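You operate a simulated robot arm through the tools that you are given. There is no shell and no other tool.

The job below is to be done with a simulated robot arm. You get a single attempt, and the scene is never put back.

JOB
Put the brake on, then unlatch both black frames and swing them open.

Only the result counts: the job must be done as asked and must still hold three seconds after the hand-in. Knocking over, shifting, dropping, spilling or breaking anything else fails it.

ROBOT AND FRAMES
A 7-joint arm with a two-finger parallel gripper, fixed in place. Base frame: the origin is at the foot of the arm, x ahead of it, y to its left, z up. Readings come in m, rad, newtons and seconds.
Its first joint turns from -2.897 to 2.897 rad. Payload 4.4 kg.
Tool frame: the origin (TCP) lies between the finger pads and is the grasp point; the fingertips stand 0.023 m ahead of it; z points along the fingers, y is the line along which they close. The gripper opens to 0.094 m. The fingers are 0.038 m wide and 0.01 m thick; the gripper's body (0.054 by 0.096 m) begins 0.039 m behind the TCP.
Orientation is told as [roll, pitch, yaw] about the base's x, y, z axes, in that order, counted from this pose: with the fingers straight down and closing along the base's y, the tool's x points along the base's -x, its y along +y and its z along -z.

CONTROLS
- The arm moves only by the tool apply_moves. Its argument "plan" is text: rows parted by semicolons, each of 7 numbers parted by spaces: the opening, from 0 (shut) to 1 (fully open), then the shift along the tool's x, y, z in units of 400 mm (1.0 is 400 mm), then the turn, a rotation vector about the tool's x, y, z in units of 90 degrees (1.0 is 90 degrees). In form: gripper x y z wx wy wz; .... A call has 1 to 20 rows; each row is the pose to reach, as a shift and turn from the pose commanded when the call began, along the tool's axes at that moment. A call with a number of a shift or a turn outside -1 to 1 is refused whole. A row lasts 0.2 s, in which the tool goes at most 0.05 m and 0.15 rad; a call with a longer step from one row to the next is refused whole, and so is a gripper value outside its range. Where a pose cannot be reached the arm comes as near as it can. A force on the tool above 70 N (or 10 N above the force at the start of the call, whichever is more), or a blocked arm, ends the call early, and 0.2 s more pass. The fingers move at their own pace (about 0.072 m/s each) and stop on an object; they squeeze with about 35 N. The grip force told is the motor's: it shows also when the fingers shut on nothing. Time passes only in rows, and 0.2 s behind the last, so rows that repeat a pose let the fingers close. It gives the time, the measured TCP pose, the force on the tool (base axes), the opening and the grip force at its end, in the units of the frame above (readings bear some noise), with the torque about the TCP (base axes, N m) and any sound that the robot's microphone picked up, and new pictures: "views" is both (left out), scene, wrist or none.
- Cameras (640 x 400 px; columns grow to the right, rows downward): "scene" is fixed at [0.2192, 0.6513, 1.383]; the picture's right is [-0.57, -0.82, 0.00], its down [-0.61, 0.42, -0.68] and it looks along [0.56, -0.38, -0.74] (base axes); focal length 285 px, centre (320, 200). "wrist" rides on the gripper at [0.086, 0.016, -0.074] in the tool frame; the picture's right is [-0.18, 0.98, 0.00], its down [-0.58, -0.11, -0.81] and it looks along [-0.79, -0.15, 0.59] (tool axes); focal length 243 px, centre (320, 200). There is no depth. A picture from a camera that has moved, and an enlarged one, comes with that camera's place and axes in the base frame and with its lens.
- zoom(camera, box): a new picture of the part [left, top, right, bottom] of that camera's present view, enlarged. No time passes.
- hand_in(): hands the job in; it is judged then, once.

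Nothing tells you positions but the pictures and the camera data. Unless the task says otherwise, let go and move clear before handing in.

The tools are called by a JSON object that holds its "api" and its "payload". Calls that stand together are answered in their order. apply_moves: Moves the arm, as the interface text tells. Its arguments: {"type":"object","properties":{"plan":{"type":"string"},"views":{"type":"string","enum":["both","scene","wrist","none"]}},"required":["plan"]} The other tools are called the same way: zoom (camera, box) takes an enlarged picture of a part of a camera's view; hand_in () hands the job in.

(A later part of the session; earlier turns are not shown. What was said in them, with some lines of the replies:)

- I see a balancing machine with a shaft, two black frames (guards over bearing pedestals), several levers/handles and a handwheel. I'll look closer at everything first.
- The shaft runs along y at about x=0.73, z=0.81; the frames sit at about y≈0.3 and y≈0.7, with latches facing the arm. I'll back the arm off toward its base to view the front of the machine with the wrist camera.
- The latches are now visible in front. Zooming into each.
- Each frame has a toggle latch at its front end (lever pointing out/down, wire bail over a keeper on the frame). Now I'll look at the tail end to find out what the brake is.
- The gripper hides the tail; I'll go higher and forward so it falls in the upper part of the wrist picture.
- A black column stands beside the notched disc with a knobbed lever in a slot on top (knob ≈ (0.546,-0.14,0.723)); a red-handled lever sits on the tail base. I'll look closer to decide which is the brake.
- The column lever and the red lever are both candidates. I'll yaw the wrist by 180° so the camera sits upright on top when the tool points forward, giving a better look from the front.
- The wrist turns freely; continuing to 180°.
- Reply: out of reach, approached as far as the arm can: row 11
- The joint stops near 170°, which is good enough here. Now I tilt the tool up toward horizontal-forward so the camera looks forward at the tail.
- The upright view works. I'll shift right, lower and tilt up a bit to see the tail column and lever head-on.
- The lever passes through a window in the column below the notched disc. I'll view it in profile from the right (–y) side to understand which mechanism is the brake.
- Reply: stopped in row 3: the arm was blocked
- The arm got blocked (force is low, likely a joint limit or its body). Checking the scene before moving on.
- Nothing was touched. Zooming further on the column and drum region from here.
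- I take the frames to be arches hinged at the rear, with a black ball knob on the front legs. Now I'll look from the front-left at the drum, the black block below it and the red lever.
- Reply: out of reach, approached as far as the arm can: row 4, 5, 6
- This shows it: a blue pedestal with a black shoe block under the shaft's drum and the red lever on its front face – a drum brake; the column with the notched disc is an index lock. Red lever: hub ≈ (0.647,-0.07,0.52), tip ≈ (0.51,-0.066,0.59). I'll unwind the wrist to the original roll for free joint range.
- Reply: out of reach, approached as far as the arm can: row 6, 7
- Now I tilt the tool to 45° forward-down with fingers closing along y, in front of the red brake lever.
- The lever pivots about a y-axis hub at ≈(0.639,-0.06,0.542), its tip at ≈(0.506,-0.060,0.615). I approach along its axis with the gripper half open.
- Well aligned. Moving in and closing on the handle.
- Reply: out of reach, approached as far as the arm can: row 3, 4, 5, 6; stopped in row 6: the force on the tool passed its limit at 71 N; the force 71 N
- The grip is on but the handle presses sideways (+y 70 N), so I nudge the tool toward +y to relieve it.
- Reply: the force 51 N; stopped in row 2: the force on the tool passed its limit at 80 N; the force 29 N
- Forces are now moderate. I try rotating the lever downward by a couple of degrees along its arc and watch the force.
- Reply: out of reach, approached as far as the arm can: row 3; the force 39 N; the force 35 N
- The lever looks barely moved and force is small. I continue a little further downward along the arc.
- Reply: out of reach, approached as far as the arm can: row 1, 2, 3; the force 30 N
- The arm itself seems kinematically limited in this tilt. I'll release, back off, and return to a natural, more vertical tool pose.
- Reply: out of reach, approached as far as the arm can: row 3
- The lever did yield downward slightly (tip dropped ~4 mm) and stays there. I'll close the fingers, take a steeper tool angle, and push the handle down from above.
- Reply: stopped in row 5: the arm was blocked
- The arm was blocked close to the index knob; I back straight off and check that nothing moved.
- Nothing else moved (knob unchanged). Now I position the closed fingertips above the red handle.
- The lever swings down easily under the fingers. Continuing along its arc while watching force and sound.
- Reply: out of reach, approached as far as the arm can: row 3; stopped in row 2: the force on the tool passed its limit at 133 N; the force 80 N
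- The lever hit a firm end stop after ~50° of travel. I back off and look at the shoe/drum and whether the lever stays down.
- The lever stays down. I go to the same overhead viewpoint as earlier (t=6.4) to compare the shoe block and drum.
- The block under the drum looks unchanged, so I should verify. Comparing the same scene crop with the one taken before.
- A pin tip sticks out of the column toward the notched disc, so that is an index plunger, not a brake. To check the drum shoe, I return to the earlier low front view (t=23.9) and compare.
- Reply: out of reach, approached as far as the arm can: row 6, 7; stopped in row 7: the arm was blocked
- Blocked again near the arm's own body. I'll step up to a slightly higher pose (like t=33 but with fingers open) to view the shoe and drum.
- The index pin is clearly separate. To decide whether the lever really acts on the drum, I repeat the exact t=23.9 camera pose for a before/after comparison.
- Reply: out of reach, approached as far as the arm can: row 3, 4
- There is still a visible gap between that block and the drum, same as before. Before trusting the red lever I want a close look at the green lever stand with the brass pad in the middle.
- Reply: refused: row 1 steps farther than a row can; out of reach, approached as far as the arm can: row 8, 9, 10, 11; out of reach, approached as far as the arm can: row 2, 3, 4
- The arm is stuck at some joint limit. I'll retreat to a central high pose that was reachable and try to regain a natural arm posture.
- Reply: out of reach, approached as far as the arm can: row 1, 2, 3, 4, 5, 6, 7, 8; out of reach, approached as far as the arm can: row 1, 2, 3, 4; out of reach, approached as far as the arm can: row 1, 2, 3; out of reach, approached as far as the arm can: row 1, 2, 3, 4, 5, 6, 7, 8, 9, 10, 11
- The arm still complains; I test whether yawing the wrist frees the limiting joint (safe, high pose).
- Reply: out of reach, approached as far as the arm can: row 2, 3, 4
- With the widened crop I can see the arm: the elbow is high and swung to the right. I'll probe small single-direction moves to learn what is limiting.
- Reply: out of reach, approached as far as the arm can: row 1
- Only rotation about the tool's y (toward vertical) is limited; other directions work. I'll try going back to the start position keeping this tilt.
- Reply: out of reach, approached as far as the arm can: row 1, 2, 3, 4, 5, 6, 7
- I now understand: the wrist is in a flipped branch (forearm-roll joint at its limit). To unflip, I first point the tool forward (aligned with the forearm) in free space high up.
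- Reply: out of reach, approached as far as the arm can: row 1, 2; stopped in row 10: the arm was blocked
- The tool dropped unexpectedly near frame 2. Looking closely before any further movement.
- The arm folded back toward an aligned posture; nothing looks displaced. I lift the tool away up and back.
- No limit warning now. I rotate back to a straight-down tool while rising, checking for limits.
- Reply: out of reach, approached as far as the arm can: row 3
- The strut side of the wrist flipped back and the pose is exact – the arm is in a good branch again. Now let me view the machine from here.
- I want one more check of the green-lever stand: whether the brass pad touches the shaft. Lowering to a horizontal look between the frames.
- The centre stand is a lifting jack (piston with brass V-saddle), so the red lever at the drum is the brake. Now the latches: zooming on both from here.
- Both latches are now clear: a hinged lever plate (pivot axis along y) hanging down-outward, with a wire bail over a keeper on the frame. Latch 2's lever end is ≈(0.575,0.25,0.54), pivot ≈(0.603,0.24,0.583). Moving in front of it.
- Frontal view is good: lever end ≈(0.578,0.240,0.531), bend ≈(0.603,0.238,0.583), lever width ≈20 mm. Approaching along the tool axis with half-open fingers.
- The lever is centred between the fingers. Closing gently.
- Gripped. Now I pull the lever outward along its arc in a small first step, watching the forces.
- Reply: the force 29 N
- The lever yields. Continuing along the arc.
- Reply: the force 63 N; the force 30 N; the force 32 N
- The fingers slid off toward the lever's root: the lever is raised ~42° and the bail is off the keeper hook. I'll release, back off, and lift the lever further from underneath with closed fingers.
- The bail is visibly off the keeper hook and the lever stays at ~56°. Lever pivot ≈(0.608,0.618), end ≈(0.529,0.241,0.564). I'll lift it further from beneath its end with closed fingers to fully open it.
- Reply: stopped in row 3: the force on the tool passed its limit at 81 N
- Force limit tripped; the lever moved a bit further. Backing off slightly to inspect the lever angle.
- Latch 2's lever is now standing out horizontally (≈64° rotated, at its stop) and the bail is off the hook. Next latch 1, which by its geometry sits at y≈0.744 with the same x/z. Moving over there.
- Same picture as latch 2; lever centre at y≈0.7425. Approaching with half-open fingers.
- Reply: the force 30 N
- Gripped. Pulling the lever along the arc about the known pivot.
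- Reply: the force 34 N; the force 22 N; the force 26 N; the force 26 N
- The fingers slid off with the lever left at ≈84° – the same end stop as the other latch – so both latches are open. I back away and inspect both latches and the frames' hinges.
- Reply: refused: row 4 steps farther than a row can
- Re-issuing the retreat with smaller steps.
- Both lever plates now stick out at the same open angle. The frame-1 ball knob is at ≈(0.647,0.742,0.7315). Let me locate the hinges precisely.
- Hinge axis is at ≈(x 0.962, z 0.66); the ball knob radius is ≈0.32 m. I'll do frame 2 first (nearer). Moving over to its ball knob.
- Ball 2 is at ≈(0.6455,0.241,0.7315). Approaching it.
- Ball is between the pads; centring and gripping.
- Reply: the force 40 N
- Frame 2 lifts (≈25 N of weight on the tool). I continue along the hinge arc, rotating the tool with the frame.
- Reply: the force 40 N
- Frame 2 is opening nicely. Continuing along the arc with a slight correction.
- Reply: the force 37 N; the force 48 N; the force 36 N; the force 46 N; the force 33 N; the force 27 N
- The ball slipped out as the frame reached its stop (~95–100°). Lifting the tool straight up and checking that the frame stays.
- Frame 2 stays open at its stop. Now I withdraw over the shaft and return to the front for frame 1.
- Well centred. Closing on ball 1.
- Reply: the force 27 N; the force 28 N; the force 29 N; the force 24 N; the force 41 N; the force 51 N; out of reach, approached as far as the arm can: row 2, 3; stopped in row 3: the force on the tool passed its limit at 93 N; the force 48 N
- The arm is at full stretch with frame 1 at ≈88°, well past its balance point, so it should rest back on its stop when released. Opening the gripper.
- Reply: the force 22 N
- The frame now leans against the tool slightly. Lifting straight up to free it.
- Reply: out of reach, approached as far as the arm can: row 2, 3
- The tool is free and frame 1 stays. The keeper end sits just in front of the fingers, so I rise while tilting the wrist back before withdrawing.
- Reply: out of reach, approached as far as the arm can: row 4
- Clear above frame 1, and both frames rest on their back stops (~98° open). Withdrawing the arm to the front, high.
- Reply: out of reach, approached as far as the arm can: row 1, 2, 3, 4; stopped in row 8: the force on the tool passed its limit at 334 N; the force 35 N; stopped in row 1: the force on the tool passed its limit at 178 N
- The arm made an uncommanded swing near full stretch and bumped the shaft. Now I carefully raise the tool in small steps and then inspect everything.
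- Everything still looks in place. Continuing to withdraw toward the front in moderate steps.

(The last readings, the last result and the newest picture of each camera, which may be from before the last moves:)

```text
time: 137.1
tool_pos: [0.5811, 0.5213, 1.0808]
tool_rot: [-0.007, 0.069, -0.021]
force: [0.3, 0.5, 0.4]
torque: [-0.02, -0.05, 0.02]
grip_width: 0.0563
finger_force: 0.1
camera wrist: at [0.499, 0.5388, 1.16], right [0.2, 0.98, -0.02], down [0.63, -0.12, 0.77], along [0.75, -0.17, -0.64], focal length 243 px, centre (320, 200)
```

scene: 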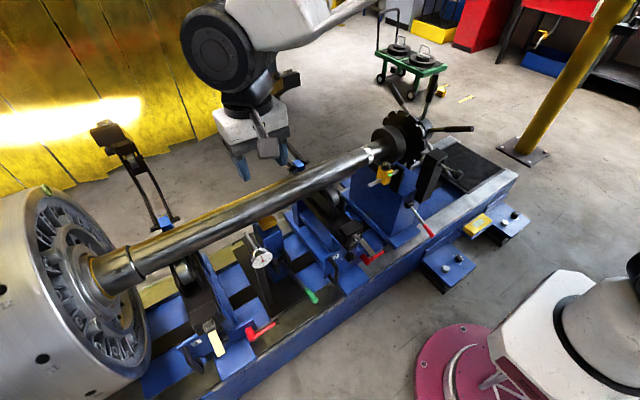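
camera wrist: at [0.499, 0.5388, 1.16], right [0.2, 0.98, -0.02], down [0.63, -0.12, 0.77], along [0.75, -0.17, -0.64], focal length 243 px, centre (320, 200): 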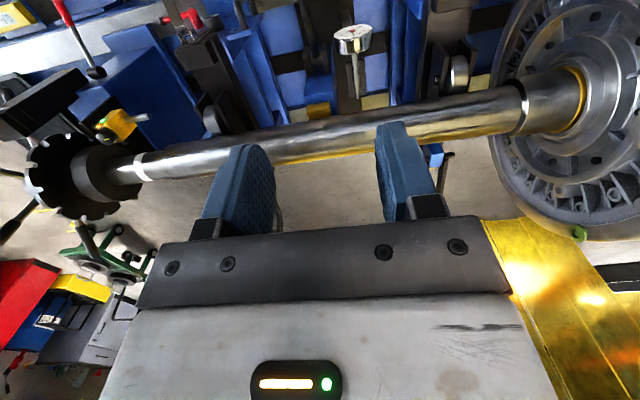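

Now further clear, then inspect everything in detail.

{"api": "apply_moves", "payload": {"plan": "0.6 0.06 -0.05 0 0 0 0;0.6 0.12 -0.1 0 0 0 0;0.6 0.18 -0.15 0 0 0 0;0.6 0.24 -0.2 0 0 0 0;0.6 0.3 -0.26 0 0 0 0;0.6 0.36 -0.32 0 0 0 0;0.6 0.42 -0.4 0 0 0 0", "views": "both"}}

{"api": "zoom", "payload": {"camera": "scene", "box": [70, 100, 260, 300]}}

{"api": "zoom", "payload": {"camera": "scene", "box": [240, 60, 400, 270]}}

{"api": "zoom", "payload": {"camera": "scene", "box": [350, 70, 540, 270]}}

{"api": "zoom", "payload": {"camera": "scene", "box": [150, 220, 350, 380]}}

```text
time: 138.7
tool_pos: [0.4105, 0.3606, 1.0933]
tool_rot: [-0.006, 0.066, -0.022]
force: [0.0, -0.3, -0.2]
torque: [0.02, -0.05, -0.01]
grip_width: 0.0566
finger_force: 0.0
camera wrist: at [0.328, 0.3787, 1.1725], right [0.2, 0.98, -0.02], down [0.63, -0.12, 0.77], along [0.75, -0.17, -0.64], focal length 243 px, centre (320, 200)
```

scene: 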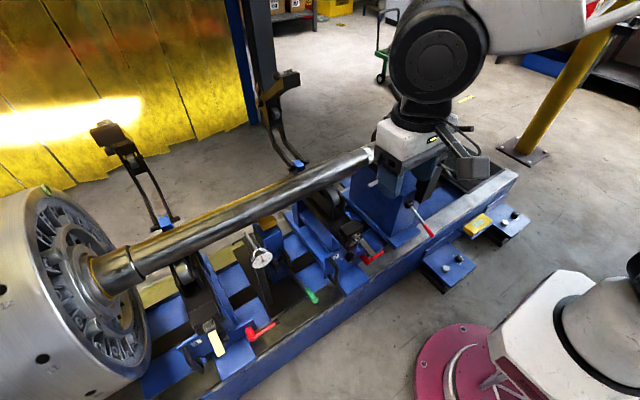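
wrist: 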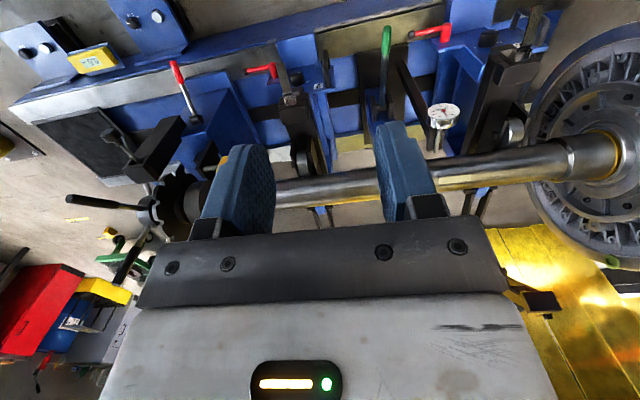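

```text
2.00 times, centred on (165, 200) of scene
camera zoom: at [0.2192, 0.6513, 1.383], right [-0.57, -0.82, 0.0], down [-0.61, 0.42, -0.68], along [0.56, -0.38, -0.74], focal length 569 px, centre (630, 200)
```

zoom: 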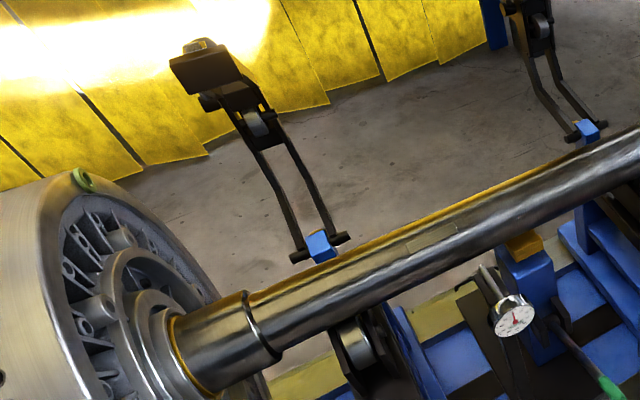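

```text
1.90 times, centred on (320, 165) of scene
camera zoom: at [0.2192, 0.6513, 1.383], right [-0.57, -0.82, 0.0], down [-0.61, 0.42, -0.68], along [0.56, -0.38, -0.74], focal length 542 px, centre (320, 267)
```

zoom: 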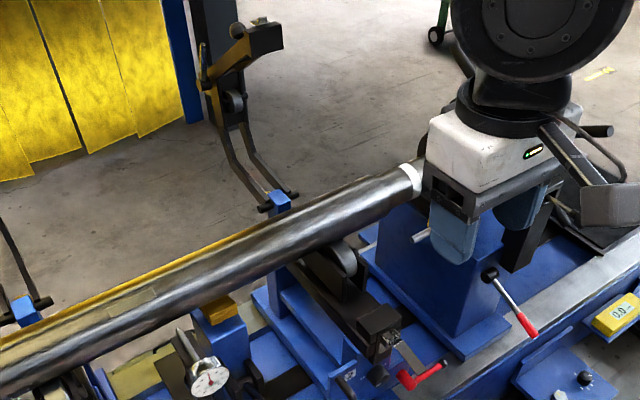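

```text
2.00 times, centred on (445, 170) of scene
camera zoom: at [0.2192, 0.6513, 1.383], right [-0.57, -0.82, 0.0], down [-0.61, 0.42, -0.68], along [0.56, -0.38, -0.74], focal length 569 px, centre (70, 260)
```

zoom: 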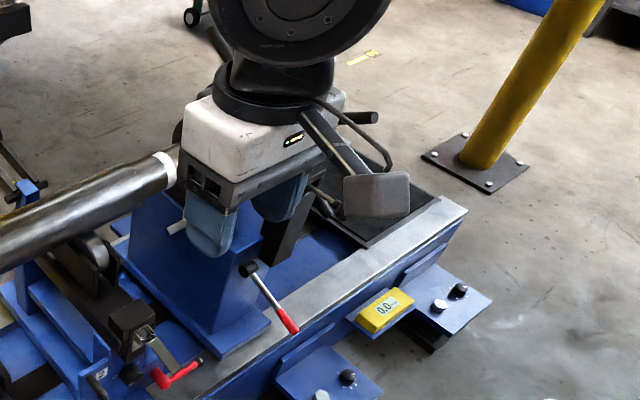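

```text
2.50 times, centred on (250, 300) of scene
camera zoom: at [0.2192, 0.6513, 1.383], right [-0.57, -0.82, 0.0], down [-0.61, 0.42, -0.68], along [0.56, -0.38, -0.74], focal length 712 px, centre (495, -50)
```

zoom: 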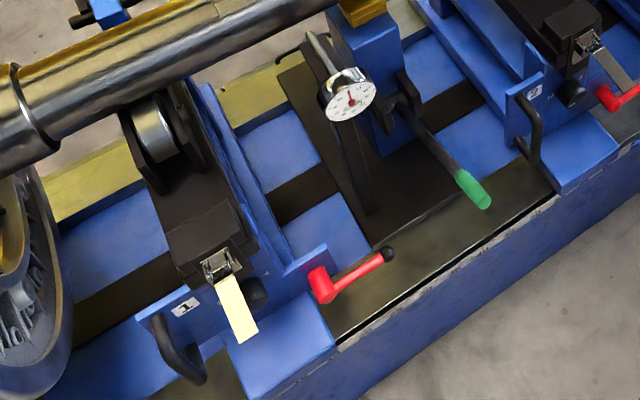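

Both frames are open on their stops, both latches open, the red brake lever is down, and jack, gauge, cranks and knobs look untouched. I'll move the arm aside to check the disc/handwheel.

{"api": "apply_moves", "payload": {"plan": "0.6 0.05 0.05 0.08 0 0 0;0.6 0.1 0.1 0.16 0 0 0;0.6 0.15 0.15 0.24 0 0 0;0.6 0.2 0.18 0.32 0 0 0", "views": "scene"}}

{"api": "zoom", "payload": {"camera": "scene", "box": [390, 120, 490, 220]}}

{"api": "zoom", "payload": {"camera": "scene", "box": [360, 80, 480, 220]}}

{"api": "zoom", "payload": {"camera": "scene", "box": [0, 180, 200, 400]}}

```text
time: 139.7
tool_pos: [0.3225, 0.4363, 0.9723]
tool_rot: [-0.004, 0.065, -0.02]
force: [-0.7, 0.1, -0.1]
torque: [-0.03, 0.0, -0.02]
grip_width: 0.0566
finger_force: 0.1
```

scene: 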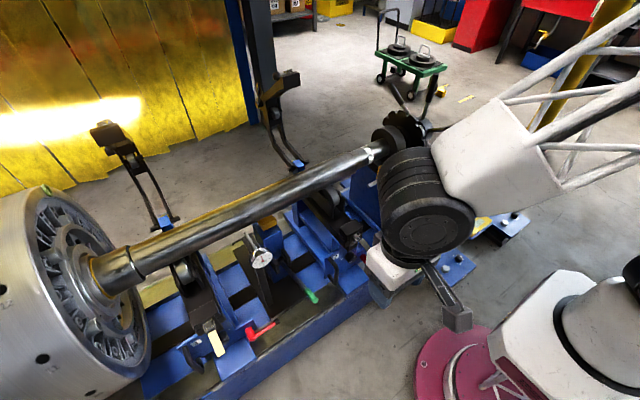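

```text
4.00 times, centred on (440, 170) of scene
camera zoom: at [0.2192, 0.6513, 1.383], right [-0.57, -0.82, 0.0], down [-0.61, 0.42, -0.68], along [0.56, -0.38, -0.74], focal length 1139 px, centre (-160, 320)
```

zoom: 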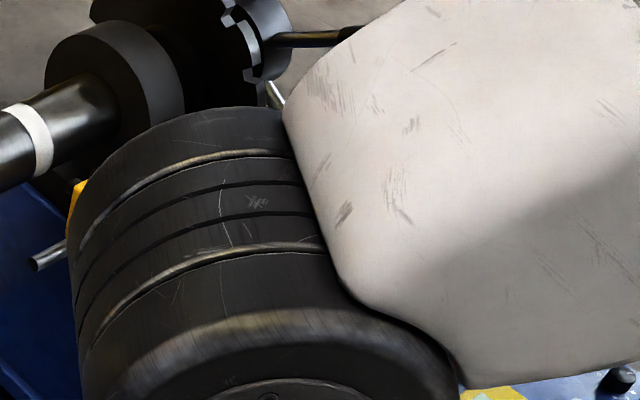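

```text
2.86 times, centred on (420, 150) of scene
camera zoom: at [0.2192, 0.6513, 1.383], right [-0.57, -0.82, 0.0], down [-0.61, 0.42, -0.68], along [0.56, -0.38, -0.74], focal length 813 px, centre (34, 343)
```

zoom: 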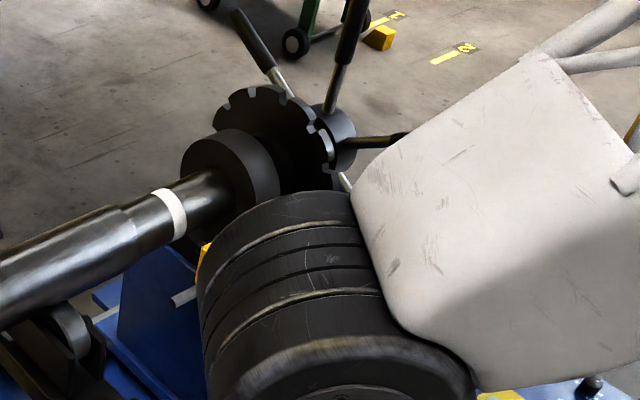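

```text
1.82 times, centred on (100, 290) of scene
camera zoom: at [0.2192, 0.6513, 1.383], right [-0.57, -0.82, 0.0], down [-0.61, 0.42, -0.68], along [0.56, -0.38, -0.74], focal length 518 px, centre (720, 36)
```

zoom: 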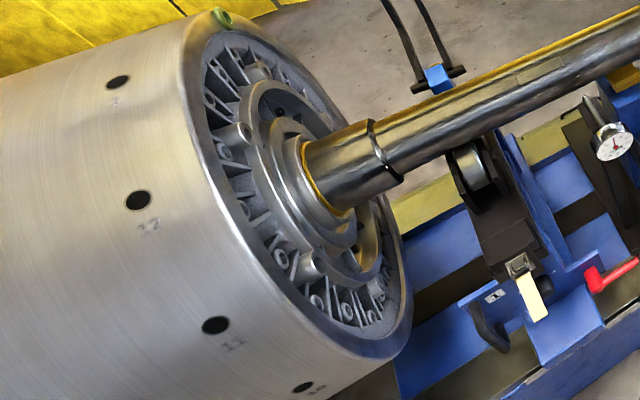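

The shaft, disc, handwheel and rotor are unrotated. Both frames are open against their stops, both latches are open, the red lever is down at its stop and the arm is clear. I read the red lever as the brake from its position under the drum; I saw no shoe move when I pushed it. The withdrawing arm also struck the shaft once, hard, with no visible displacement. Handing in.

{"api": "hand_in", "payload": {}}

```text
The job is handed in.
```

I pushed the red lever on the tail stand down to its stop as the brake, unlatched both black frames and swung them open. I then handed the job in. No verdict came back, and two points could count against it.

- **Brake:** I couldn't confirm that the red lever is the brake. I chose it because it sits under the drum, the knob by the notched disc looks like an index pin, and the green lever works a jack. It moved about 50° and stayed down, but I saw no brake shoe move against the drum.
- **Latches:** Both levers were raised to about the same open position, and the wire loops came off their hooks. Both frames then lifted freely.
- **Frames:** Both are open about 98° and stayed there after I let go.
- **Collision:** While I was withdrawing from frame 1, the arm was near full stretch and dropped without being told to. The gripper hit the shaft, and the force reading reached 334 N. In the pictures afterwards the shaft, disc, handwheel and rotor look unmoved, but I can't rule out damage the cameras don't show.

The gauge, jack, red cranks and dial knobs look as they did at the start, and the arm is clear of the machine.
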